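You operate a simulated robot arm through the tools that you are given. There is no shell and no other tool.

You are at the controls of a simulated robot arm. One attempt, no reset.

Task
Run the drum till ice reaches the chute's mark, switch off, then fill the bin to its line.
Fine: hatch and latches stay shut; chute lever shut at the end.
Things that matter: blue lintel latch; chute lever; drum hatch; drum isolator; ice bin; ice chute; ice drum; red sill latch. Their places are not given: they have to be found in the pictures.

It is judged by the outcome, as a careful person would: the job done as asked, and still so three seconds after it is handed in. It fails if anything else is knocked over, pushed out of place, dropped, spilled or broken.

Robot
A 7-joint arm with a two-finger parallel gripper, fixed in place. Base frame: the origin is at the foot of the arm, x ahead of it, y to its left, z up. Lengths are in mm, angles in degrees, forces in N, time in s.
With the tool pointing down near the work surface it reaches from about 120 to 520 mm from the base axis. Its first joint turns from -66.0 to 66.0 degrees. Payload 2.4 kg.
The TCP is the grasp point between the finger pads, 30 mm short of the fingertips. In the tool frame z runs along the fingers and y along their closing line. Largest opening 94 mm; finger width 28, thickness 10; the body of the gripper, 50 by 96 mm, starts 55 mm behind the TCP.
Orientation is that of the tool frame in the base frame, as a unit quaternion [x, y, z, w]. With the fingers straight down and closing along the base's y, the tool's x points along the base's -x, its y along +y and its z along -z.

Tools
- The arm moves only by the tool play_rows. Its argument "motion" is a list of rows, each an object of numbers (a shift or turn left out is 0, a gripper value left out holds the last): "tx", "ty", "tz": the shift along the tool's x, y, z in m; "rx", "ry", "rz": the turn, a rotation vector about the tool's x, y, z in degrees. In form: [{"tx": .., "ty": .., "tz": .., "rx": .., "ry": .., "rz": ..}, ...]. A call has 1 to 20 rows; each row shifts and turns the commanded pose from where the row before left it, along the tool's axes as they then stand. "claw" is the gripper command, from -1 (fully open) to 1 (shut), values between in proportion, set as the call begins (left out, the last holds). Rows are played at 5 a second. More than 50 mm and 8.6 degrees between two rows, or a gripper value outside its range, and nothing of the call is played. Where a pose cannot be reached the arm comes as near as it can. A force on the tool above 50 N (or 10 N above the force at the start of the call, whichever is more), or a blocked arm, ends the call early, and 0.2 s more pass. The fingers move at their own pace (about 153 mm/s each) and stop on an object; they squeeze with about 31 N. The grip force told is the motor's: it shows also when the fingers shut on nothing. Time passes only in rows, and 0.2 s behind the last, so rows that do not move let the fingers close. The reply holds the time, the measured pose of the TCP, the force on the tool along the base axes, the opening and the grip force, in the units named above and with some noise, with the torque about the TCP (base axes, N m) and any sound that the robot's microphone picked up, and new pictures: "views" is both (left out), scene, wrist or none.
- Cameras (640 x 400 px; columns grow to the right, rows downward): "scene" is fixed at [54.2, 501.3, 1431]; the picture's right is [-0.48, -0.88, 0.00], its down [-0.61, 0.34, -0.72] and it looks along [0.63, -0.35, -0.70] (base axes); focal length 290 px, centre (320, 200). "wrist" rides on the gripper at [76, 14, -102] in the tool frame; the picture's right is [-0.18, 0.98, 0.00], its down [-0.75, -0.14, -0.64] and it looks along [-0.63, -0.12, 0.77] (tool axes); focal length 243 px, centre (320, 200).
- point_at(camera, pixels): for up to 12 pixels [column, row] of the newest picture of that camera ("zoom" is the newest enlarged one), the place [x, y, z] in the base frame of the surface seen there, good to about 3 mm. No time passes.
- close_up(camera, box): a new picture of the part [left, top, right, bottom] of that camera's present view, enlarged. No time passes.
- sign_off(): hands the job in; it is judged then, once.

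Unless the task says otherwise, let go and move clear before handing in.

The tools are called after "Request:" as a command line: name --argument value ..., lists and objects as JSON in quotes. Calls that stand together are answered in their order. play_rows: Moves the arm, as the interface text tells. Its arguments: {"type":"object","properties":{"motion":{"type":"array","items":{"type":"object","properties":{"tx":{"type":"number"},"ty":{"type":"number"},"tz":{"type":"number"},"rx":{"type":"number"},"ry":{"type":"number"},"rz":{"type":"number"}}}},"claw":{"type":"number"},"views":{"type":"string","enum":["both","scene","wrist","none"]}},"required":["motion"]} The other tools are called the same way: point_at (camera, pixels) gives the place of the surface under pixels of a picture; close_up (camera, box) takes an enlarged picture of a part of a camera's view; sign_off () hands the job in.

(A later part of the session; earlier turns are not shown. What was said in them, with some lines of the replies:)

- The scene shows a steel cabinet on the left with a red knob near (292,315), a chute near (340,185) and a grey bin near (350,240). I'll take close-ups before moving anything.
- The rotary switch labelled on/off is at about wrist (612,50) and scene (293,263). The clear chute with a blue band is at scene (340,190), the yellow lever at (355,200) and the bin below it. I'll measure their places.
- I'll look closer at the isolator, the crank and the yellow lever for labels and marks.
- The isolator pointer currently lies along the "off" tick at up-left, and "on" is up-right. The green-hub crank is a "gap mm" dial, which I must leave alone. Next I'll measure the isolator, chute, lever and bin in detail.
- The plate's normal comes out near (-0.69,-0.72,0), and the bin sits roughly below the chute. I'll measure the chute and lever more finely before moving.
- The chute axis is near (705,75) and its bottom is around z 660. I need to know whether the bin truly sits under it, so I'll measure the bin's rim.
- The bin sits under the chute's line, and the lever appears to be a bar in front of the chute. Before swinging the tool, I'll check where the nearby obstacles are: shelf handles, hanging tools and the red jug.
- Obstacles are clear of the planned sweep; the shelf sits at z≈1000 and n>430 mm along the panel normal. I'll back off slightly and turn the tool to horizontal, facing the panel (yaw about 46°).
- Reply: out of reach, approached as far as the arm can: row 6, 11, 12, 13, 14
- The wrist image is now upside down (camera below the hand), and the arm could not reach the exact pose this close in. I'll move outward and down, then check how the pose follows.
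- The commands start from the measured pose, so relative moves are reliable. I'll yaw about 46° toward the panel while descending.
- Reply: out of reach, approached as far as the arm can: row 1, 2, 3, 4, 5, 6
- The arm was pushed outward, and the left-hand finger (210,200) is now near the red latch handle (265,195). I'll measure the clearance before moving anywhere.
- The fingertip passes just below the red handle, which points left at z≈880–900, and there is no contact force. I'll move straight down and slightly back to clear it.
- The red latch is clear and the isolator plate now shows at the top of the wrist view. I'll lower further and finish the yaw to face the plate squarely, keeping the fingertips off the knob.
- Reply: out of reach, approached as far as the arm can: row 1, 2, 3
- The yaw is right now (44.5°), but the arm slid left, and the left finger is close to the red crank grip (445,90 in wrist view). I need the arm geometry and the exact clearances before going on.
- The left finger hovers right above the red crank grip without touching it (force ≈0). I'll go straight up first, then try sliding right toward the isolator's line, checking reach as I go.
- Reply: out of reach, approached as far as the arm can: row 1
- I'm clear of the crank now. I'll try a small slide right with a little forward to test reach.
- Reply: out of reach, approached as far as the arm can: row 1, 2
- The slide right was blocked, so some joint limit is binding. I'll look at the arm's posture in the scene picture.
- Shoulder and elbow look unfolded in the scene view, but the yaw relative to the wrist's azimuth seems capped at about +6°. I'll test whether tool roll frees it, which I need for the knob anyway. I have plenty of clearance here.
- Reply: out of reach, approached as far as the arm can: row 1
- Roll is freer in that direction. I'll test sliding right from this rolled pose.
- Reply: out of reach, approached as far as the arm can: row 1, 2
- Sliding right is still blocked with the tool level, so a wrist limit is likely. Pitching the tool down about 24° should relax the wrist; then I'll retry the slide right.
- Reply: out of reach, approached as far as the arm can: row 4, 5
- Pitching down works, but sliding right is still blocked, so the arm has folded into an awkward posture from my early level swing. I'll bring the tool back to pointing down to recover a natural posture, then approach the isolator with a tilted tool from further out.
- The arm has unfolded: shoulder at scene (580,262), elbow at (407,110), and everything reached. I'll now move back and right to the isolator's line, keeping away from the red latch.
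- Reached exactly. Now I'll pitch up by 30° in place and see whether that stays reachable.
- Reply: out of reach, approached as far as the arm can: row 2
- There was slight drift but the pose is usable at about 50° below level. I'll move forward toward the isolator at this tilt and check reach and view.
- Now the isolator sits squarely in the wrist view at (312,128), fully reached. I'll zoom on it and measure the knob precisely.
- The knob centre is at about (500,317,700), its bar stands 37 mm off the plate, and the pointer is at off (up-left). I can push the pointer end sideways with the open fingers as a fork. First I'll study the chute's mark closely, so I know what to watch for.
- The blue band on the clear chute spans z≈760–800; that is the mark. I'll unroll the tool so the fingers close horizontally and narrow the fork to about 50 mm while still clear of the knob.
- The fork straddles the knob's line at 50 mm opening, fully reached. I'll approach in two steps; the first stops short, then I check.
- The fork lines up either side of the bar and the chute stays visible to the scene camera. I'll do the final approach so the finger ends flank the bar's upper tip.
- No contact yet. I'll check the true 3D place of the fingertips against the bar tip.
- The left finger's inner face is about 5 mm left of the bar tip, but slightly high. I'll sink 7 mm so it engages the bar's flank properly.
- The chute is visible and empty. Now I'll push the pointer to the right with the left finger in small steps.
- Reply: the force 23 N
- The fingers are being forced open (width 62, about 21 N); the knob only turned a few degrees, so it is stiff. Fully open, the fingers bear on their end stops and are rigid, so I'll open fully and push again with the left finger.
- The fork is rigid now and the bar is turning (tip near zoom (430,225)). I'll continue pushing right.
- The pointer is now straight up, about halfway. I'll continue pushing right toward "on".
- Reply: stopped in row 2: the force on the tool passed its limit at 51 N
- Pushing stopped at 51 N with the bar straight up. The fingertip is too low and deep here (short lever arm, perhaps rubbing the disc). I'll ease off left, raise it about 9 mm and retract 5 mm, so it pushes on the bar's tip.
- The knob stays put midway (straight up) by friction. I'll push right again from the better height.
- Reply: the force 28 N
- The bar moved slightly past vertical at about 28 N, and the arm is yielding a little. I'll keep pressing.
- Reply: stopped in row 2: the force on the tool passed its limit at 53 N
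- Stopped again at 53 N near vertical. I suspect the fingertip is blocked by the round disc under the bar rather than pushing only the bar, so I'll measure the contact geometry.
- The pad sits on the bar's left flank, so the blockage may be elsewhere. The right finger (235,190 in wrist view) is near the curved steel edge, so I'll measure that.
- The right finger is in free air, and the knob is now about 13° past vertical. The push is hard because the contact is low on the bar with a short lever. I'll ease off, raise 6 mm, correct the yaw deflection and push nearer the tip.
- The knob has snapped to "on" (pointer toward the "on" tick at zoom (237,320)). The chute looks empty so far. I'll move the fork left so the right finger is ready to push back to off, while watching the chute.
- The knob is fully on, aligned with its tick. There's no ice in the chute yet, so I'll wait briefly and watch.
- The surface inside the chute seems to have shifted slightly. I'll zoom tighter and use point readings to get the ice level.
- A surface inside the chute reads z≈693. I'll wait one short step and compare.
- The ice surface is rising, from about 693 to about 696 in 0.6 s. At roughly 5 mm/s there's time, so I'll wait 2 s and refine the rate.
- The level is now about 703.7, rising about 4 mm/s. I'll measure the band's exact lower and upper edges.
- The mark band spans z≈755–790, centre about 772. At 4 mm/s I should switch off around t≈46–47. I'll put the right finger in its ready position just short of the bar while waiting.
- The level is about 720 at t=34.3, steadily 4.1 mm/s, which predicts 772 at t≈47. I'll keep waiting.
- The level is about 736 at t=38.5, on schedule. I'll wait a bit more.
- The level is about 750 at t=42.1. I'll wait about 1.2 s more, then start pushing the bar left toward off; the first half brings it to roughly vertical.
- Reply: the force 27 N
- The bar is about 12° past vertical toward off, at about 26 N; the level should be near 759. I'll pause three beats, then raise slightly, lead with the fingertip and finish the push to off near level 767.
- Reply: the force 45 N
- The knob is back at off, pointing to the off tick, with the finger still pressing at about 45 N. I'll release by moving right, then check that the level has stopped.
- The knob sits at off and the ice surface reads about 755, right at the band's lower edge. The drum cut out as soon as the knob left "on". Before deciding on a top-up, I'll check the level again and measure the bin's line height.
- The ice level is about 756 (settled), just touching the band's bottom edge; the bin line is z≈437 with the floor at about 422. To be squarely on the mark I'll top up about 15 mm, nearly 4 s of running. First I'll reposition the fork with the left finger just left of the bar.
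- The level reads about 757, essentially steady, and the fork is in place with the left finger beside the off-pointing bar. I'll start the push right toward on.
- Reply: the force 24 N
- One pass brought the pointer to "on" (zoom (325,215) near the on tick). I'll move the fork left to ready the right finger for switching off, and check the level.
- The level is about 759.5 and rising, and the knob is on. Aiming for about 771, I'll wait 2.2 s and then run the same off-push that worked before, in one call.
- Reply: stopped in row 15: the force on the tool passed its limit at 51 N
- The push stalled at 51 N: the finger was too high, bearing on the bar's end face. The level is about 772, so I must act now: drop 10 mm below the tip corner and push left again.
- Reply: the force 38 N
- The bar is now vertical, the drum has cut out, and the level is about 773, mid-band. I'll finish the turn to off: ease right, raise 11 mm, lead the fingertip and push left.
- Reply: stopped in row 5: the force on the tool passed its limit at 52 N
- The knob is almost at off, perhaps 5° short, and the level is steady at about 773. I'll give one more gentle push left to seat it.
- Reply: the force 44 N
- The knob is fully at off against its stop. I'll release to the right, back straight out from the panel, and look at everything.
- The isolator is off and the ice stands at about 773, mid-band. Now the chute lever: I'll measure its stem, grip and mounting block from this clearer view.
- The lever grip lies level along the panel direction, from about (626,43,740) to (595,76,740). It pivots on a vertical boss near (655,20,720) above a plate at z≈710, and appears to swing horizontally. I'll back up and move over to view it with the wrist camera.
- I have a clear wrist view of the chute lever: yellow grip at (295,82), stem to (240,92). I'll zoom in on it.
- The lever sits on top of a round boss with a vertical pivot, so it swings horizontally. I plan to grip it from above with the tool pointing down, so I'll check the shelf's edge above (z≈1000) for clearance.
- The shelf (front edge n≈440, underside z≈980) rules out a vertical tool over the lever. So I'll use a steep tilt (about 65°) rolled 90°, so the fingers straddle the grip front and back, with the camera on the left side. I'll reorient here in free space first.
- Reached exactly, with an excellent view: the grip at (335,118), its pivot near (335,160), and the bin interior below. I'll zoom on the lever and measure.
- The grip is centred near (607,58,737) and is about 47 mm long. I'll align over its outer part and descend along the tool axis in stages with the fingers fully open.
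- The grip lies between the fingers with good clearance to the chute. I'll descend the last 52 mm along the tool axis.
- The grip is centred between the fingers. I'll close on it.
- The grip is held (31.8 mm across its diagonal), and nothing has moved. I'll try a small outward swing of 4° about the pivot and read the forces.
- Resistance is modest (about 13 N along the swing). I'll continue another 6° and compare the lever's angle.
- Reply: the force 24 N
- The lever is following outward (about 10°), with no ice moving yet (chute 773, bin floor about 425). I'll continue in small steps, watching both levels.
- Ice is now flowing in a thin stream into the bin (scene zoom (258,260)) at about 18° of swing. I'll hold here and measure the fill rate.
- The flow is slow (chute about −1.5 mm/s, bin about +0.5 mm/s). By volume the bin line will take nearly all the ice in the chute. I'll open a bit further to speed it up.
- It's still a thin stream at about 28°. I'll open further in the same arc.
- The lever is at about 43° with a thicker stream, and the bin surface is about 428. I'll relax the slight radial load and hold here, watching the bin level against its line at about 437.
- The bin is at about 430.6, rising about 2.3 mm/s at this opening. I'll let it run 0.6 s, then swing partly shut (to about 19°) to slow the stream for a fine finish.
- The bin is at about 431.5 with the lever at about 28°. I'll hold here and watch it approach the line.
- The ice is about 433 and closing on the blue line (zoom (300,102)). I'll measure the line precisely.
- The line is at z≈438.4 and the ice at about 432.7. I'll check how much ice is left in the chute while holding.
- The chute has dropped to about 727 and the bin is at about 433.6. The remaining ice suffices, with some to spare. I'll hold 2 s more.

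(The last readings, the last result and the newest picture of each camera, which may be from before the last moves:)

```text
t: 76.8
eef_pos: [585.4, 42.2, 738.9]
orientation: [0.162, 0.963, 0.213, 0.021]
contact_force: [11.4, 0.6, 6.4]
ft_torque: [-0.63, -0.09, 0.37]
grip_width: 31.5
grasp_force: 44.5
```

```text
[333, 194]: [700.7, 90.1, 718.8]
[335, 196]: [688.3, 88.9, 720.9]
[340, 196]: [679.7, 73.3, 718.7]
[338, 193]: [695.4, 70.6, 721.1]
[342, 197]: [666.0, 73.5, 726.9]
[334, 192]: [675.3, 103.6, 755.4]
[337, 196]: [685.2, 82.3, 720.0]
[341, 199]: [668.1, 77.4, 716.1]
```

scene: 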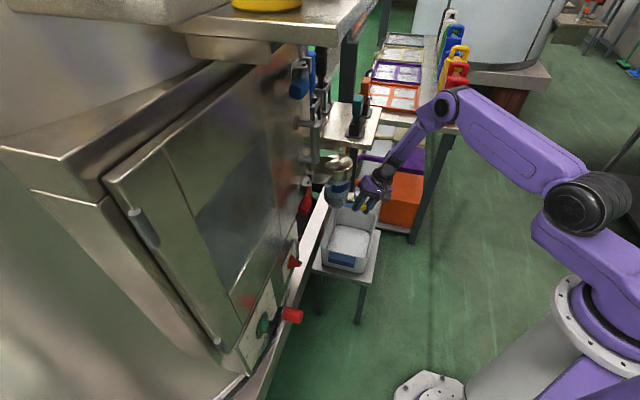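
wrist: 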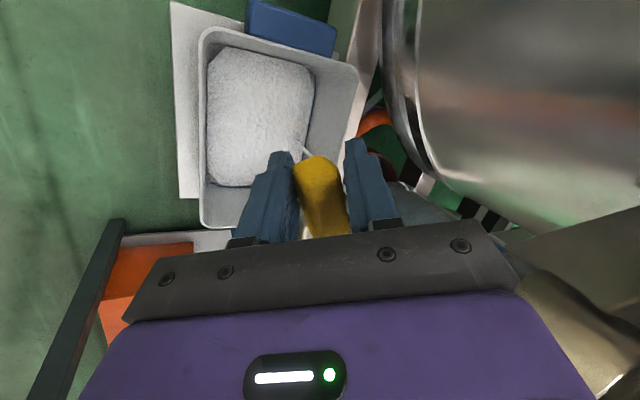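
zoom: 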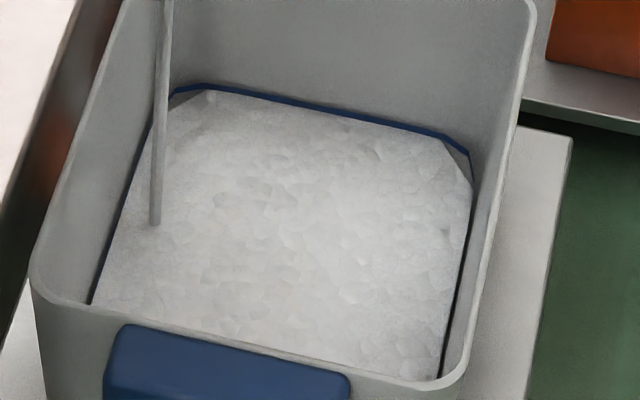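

The chute is at about 720 and the bin at about 434.5, rising slowly (about 0.5 mm/s). There's no hurry, so I'll wait 4 s.

Request:
play_rows --motion '[{}, {}, {}, {}, {}, {}, {}, {}, {}, {}, {}, {}, {}, {}, {}, {}, {}, {}, {}]' --views "scene"

Request:
close_up --camera "scene" --box '[325, 215, 380, 260]'

Request:
point_at --camera "scene" --pixels '[[345, 235], [340, 228], [355, 235], [335, 238], [350, 245], [360, 240], [350, 230], [345, 248], [355, 245], [345, 240], [352, 238], [357, 248]]'

Request:
point_at --camera "scene" --pixels '[[333, 194], [335, 196], [340, 196], [338, 193], [340, 200], [336, 194], [337, 196], [341, 199]]'

```text
t: 80.8
eef_pos: [586.0, 41.4, 738.4]
orientation: [0.162, 0.963, 0.214, 0.021]
contact_force: [11.6, 1.8, 8.0]
ft_torque: [-0.59, -0.03, 0.38]
grip_width: 31.7
grasp_force: 44.6
```

scene: 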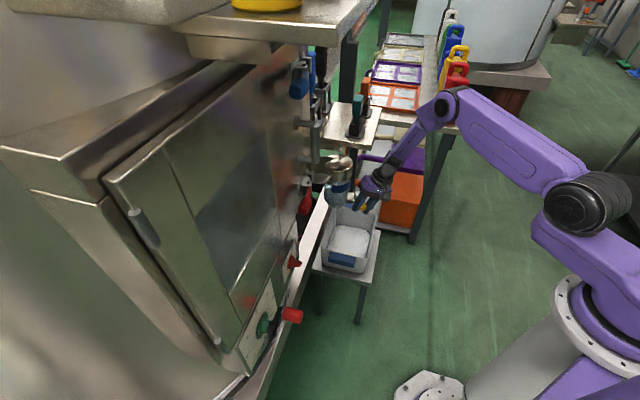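

```text
8.89 times, centred on (352, 238) of scene
```

zoom: 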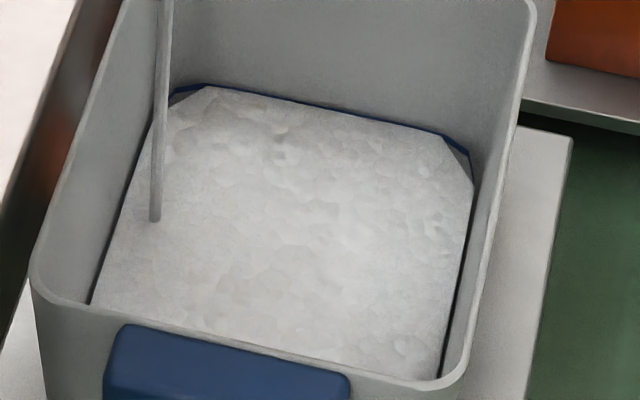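

```text
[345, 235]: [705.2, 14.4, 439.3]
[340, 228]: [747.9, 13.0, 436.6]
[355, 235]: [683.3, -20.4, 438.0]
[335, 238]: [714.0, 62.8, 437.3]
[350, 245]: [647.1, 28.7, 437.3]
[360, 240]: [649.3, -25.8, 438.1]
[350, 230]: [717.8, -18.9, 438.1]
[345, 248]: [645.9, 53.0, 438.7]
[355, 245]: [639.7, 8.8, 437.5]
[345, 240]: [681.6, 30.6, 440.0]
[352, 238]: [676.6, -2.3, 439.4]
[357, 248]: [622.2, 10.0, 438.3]
```

```text
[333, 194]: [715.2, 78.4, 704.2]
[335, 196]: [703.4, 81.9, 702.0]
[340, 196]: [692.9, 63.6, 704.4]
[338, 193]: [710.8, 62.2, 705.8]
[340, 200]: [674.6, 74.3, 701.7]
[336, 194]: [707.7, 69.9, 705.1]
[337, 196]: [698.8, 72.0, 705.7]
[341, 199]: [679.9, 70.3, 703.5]
```

The bin now reads about 438.2, right at the line (438.4); only the line's upper edge still shows at zoom (300,103). I'll swing the lever shut now.

Request:
play_rows --motion '[{"tx": -0.0002, "ty": 0.0047, "tz": 0.0022, "rx": -0.13, "ry": -1.8, "rz": 3.89}, {"tx": -0.0002, "ty": 0.0047, "tz": 0.0022, "rx": -0.13, "ry": -1.8, "rz": 3.89}, {"tx": -0.0002, "ty": 0.0047, "tz": 0.0022, "rx": -0.13, "ry": -1.8, "rz": 3.89}, {"tx": -0.0002, "ty": 0.0047, "tz": 0.0022, "rx": -0.13, "ry": -1.8, "rz": 3.89}, {"tx": -0.0002, "ty": 0.0047, "tz": 0.0022, "rx": -0.13, "ry": -1.8, "rz": 3.89}, {"tx": -0.0002, "ty": 0.0047, "tz": 0.0022, "rx": -0.13, "ry": -1.8, "rz": 3.89}]' --views "both"

Request:
close_up --camera "scene" --box '[310, 160, 390, 260]'

Request:
point_at --camera "scene" --pixels '[[345, 235], [340, 228], [355, 235], [335, 238], [350, 245], [360, 240], [350, 230], [345, 248], [355, 245], [345, 240], [352, 238], [357, 248]]'

Request:
point_at --camera "scene" --pixels '[[333, 194], [335, 196], [340, 196], [338, 193], [340, 200], [336, 194], [337, 196], [341, 199]]'

```text
t: 82.2
eef_pos: [602.2, 67.9, 738.6]
orientation: [0.371, 0.903, 0.205, 0.068]
contact_force: [10.9, 5.1, 16.5]
ft_torque: [0.21, 0.89, 0.9]
grip_width: 31.4
grasp_force: 44.8
```

scene: 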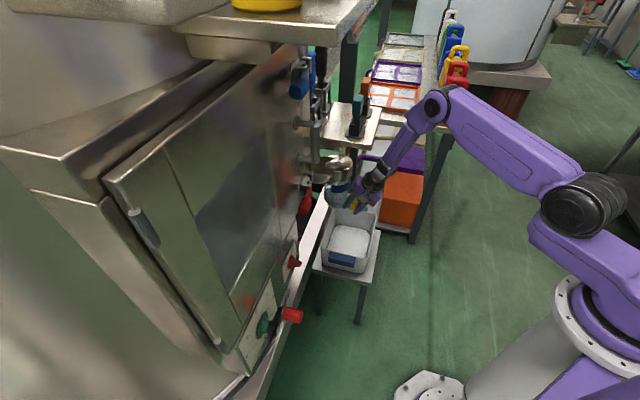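
wrist: 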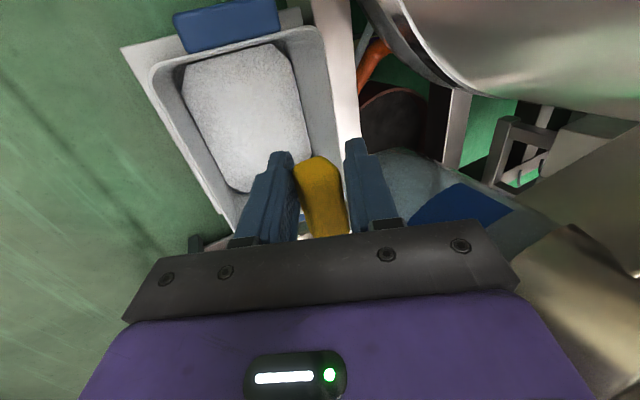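

```text
4.00 times, centred on (350, 210) of scene
```

zoom: 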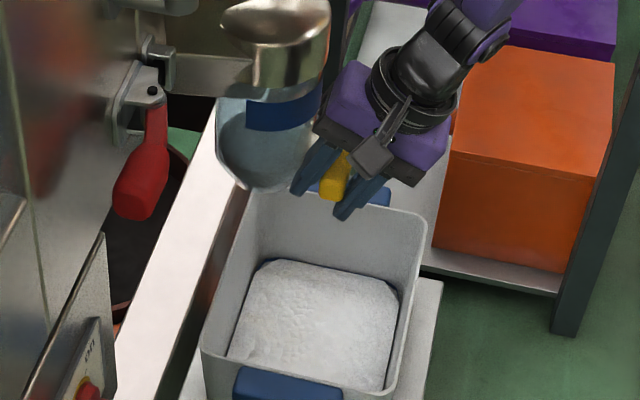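

```text
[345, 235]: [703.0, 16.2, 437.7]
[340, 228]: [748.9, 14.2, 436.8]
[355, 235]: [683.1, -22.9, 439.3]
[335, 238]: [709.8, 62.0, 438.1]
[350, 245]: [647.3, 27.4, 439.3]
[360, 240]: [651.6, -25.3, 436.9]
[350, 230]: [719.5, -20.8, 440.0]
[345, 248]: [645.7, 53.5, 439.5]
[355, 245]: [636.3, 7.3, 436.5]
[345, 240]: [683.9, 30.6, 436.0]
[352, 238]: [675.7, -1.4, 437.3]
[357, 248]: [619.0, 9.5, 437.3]
```

```text
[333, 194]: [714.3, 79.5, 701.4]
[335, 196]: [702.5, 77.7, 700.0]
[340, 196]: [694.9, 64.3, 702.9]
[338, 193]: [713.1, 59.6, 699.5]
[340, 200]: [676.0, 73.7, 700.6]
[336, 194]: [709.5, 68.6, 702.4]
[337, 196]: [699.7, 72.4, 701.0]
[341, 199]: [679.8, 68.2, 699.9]
```

The stream has stopped, the lever is back at its shut pose, and the bin reads about 438. I'll check the ice against the line closely before letting go.

Request:
close_up --camera "scene" --box '[325, 215, 380, 260]'

Request:
point_at --camera "zoom" --pixels '[[270, 97], [300, 103], [330, 109], [360, 115], [390, 123], [185, 90], [190, 95], [455, 150], [460, 145], [300, 110], [360, 122], [250, 105]]'

Request:
close_up --camera "wrist" --box '[150, 20, 330, 230]'

```text
8.89 times, centred on (352, 238) of scene
```

zoom: 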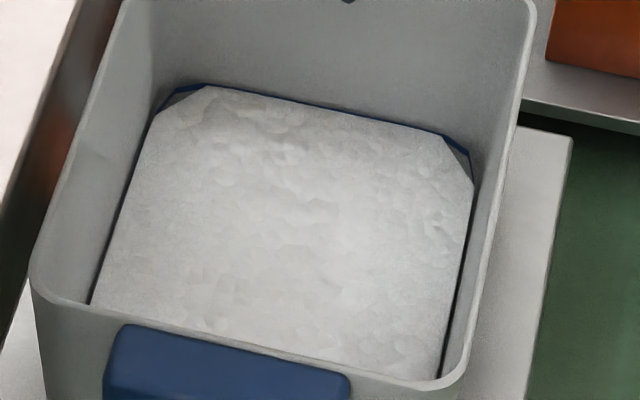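

```text
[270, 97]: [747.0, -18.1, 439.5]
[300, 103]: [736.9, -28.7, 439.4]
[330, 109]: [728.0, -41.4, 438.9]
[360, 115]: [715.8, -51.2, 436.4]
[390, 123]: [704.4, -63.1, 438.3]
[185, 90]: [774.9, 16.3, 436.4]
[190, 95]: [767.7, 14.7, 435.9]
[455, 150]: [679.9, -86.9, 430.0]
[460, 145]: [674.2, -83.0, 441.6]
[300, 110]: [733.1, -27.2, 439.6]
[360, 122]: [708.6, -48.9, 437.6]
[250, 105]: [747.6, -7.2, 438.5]
```

```text
1.90 times, centred on (240, 125) of wrist
```

zoom: 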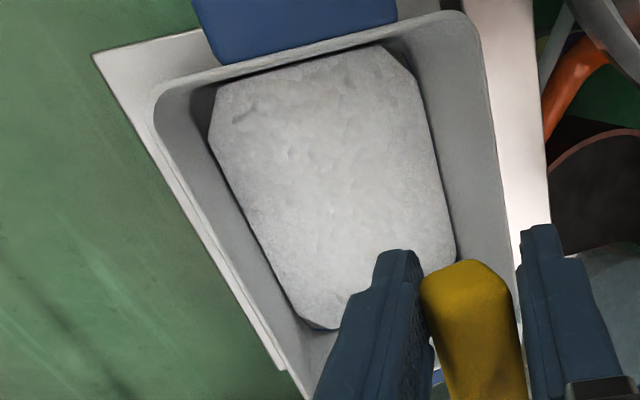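

The ice meets the line all round (ice 438.3, line 438.4). Before releasing, I'll nudge the lever 2 mm toward its shut stop and relieve the downward load.

Request:
play_rows --motion '[{"ty": 0.0024, "tz": -0.0006}, {}]' --views "wrist"

```text
t: 82.8
eef_pos: [602.6, 68.0, 736.6]
orientation: [0.372, 0.903, 0.203, 0.068]
contact_force: [5.7, 3.5, 6.5]
ft_torque: [-0.97, -0.18, 0.48]
grip_width: 31.3
grasp_force: 44.9
```

wrist: 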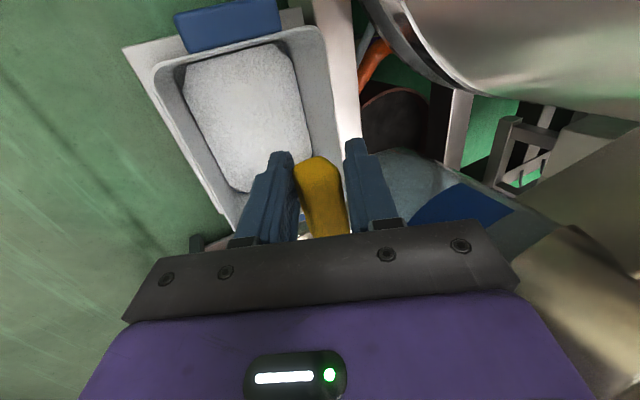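

The forces are back to what they were at first grasp. One more small push (3 mm) will confirm it is against the stop.

Request:
play_rows --motion '[{"ty": 0.0027, "tz": 0.0013}, {}]' --views "none"

```text
t: 83.5
eef_pos: [603.2, 68.2, 738.7]
orientation: [0.375, 0.902, 0.203, 0.066]
contact_force: [-12.7, -5.1, 10.8]
ft_torque: [-0.87, 0.0, -0.35]
grip_width: 31.4
grasp_force: 45.2
```

The force reversed, so the lever is against its shut stop. Now I'll open the fingers and withdraw along the tool axis.

Request:
play_rows --motion '[{}, {}, {"tz": -0.03}, {"tz": -0.035}, {"tz": -0.035}, {"tz": -0.03}]' --claw -1 --views "both"

Request:
close_up --camera "wrist" --box '[270, 70, 430, 200]'

Request:
close_up --camera "scene" --box '[310, 160, 390, 260]'

Request:
point_at --camera "scene" --pixels '[[345, 235], [340, 228], [355, 235], [335, 238], [350, 245], [360, 240], [350, 230], [345, 248], [333, 194], [335, 196], [340, 196], [337, 196]]'

```text
t: 84.8
eef_pos: [569.1, 28.8, 857.6]
orientation: [0.372, 0.903, 0.203, 0.068]
contact_force: [-0.4, 0.2, -0.6]
ft_torque: [-0.01, -0.02, 0.02]
grip_width: 94.1
grasp_force: 0.0
```

scene: 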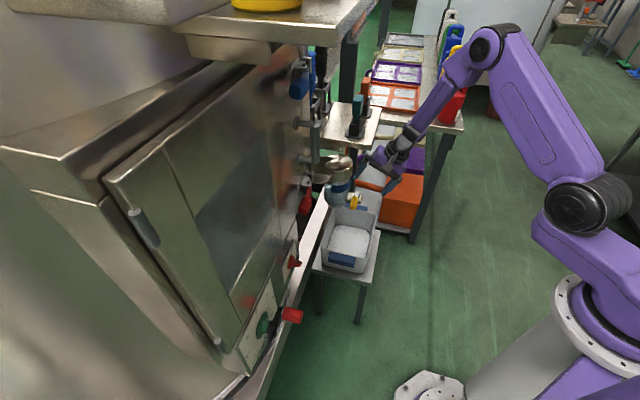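
wrist: 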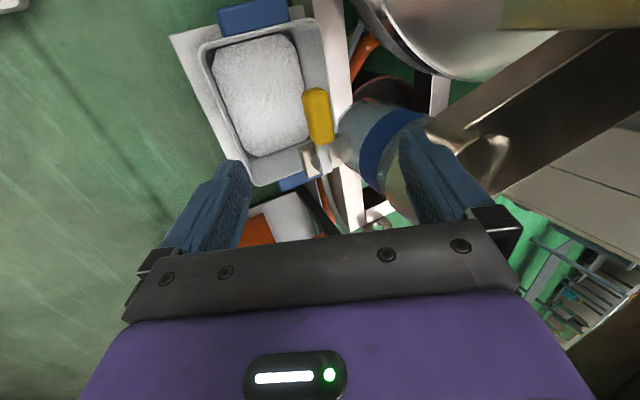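

```text
3.08 times, centred on (350, 135) of wrist
```

zoom: 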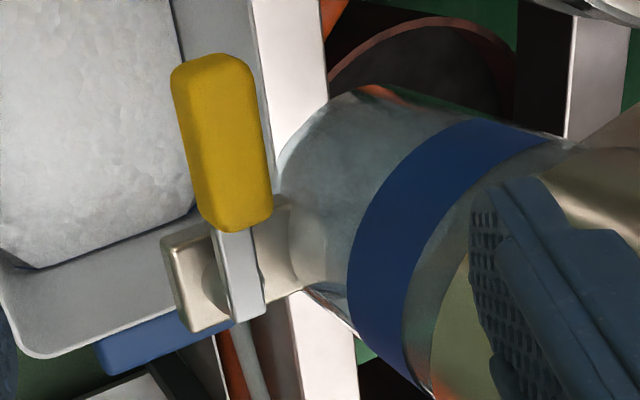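

```text
4.00 times, centred on (350, 210) of scene
```

zoom: 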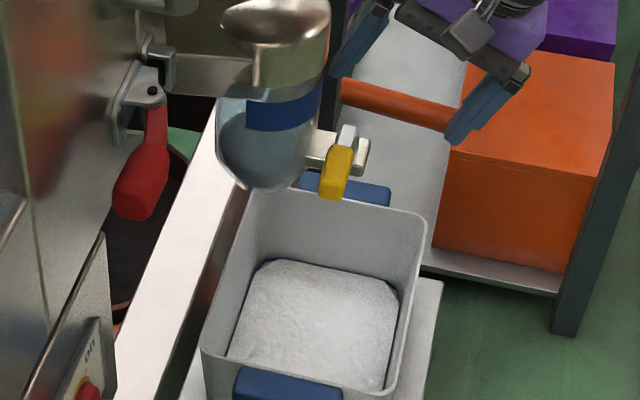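

```text
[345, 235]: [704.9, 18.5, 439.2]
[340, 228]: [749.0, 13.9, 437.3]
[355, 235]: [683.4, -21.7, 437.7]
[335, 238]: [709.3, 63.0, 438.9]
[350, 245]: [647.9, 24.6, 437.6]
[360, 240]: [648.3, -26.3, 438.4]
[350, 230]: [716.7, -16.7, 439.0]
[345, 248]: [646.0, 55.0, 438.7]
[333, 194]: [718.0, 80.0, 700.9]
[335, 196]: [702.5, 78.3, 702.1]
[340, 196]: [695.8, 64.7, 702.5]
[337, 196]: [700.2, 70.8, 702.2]
```

The lever is shut exactly as at the start, the bin is steady at about 438.4, and there is no stream. I'll back further away and do a final check of the isolator, latches, hatch and bin.

Request:
play_rows --motion '[{"ty": -0.036, "tz": -0.017}, {"ty": -0.036, "tz": -0.017}, {"ty": -0.02, "tz": -0.03}, {}, {}]' --views "both"

Request:
close_up --camera "scene" --box '[264, 235, 324, 275]'

Request:
close_up --camera "scene" --box '[260, 30, 420, 230]'

Request:
close_up --camera "scene" --box '[325, 215, 380, 260]'

Request:
point_at --camera "scene" --pixels '[[345, 235], [340, 228], [355, 235], [335, 238], [350, 245], [360, 240], [333, 194], [335, 196], [340, 196], [355, 201], [353, 196], [292, 315]]'

```text
t: 86.0
eef_pos: [493.6, -49.4, 877.1]
orientation: [0.372, 0.903, 0.204, 0.068]
contact_force: [-0.1, 0.1, -0.4]
ft_torque: [0.01, 0.02, 0.01]
grip_width: 94.1
grasp_force: 0.0
```

scene: 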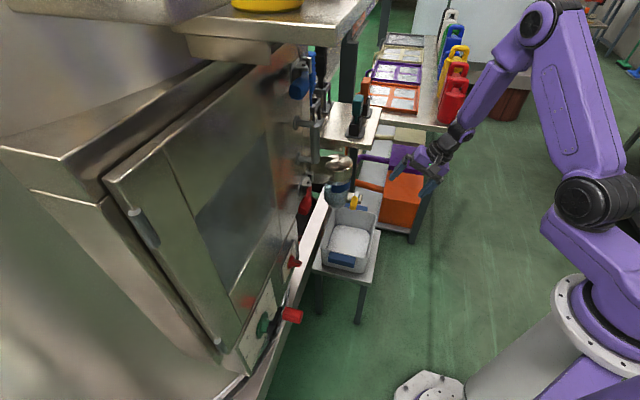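
wrist: 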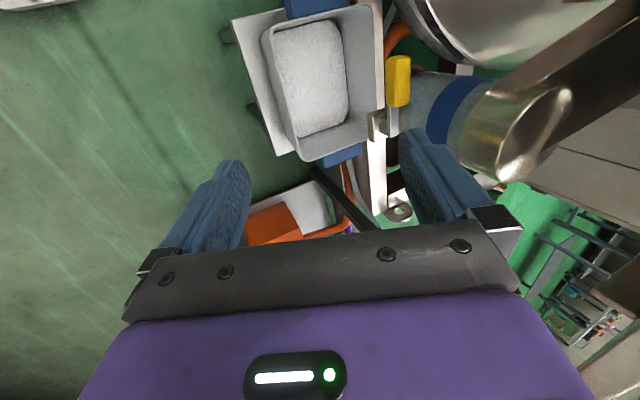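

```text
10.00 times, centred on (294, 255) of scene
```

zoom: 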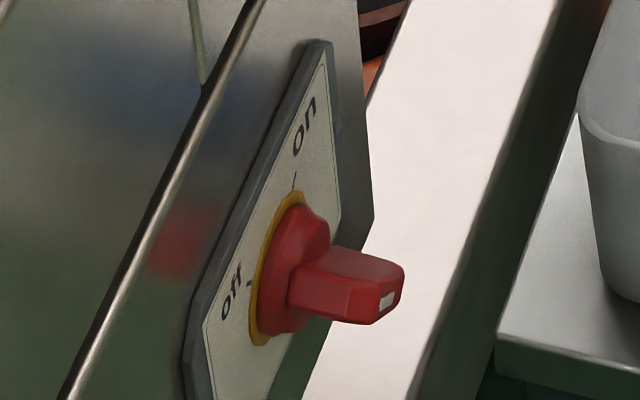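

```text
2.00 times, centred on (340, 130) of scene
```

zoom: 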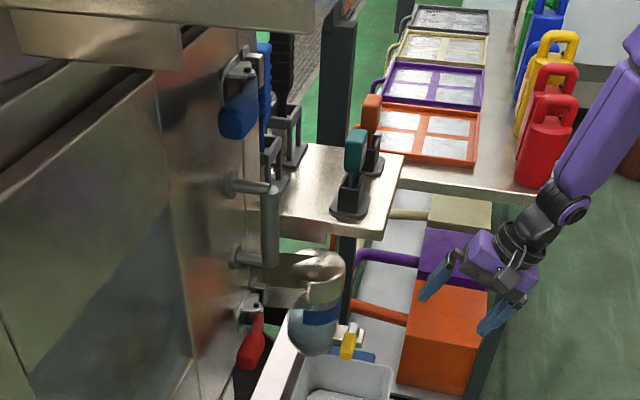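

```text
8.89 times, centred on (352, 238) of scene
```

zoom: 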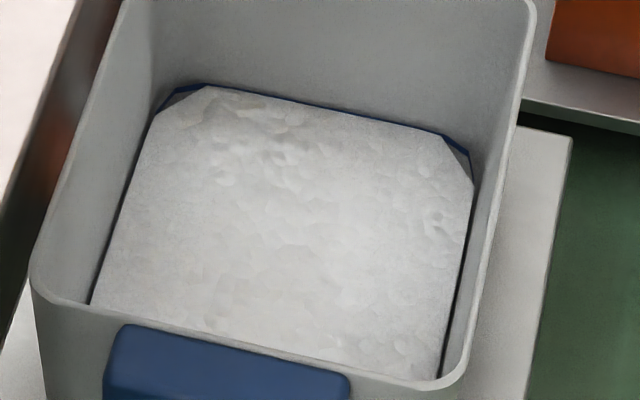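

```text
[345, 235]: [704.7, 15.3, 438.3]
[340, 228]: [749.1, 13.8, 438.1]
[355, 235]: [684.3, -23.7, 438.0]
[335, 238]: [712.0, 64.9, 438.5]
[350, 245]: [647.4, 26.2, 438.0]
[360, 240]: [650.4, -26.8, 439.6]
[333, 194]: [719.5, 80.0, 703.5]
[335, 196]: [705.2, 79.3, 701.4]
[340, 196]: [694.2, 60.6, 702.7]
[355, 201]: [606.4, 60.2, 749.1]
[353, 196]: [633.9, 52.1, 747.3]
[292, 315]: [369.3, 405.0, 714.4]
```

Final check of the pictures:
- **Isolator:** off, identical to the start.
- **Lever:** shut in its original place.
- **Bin:** ice at about 438.4, on the line at 438.4, and steady.
- **Latches, hatch and gap dial:** unmoved.

The arm is clear and open, so I'm handing in.

Request:
sign_off

```text
The job is handed in.
```

The job is done and handed in. The drum is off, the bin is filled to its line, and the chute lever is shut against its stop.

- **Chute mark:** The drum ran in two goes, because the first switch-off cut it at the bottom edge of the blue band. I ran it again for about 4 seconds. The ice then stood at about 773 mm, mid-band (755–790 mm), when I switched off.
- **Isolator:** It is fully at off, matching its starting position. The knob was stiff, and a few pushes stopped at the 50 N limit before it turned.
- **Bin:** The ice surface reads about 438.4 mm, level with the bin's line at 438.4 mm, and held steady after the lever was closed. Some ice is left in the chute, at about 702 mm.
- **Everything else:** The hatch, both latches, the gap dial and the bin look unmoved. No spill was visible, and the arm is open and clear.

Early on, two moves went out of reach and the fingers came close to the red latch and then to the gap-dial crank. The force readings stayed near zero both times, and neither had moved.
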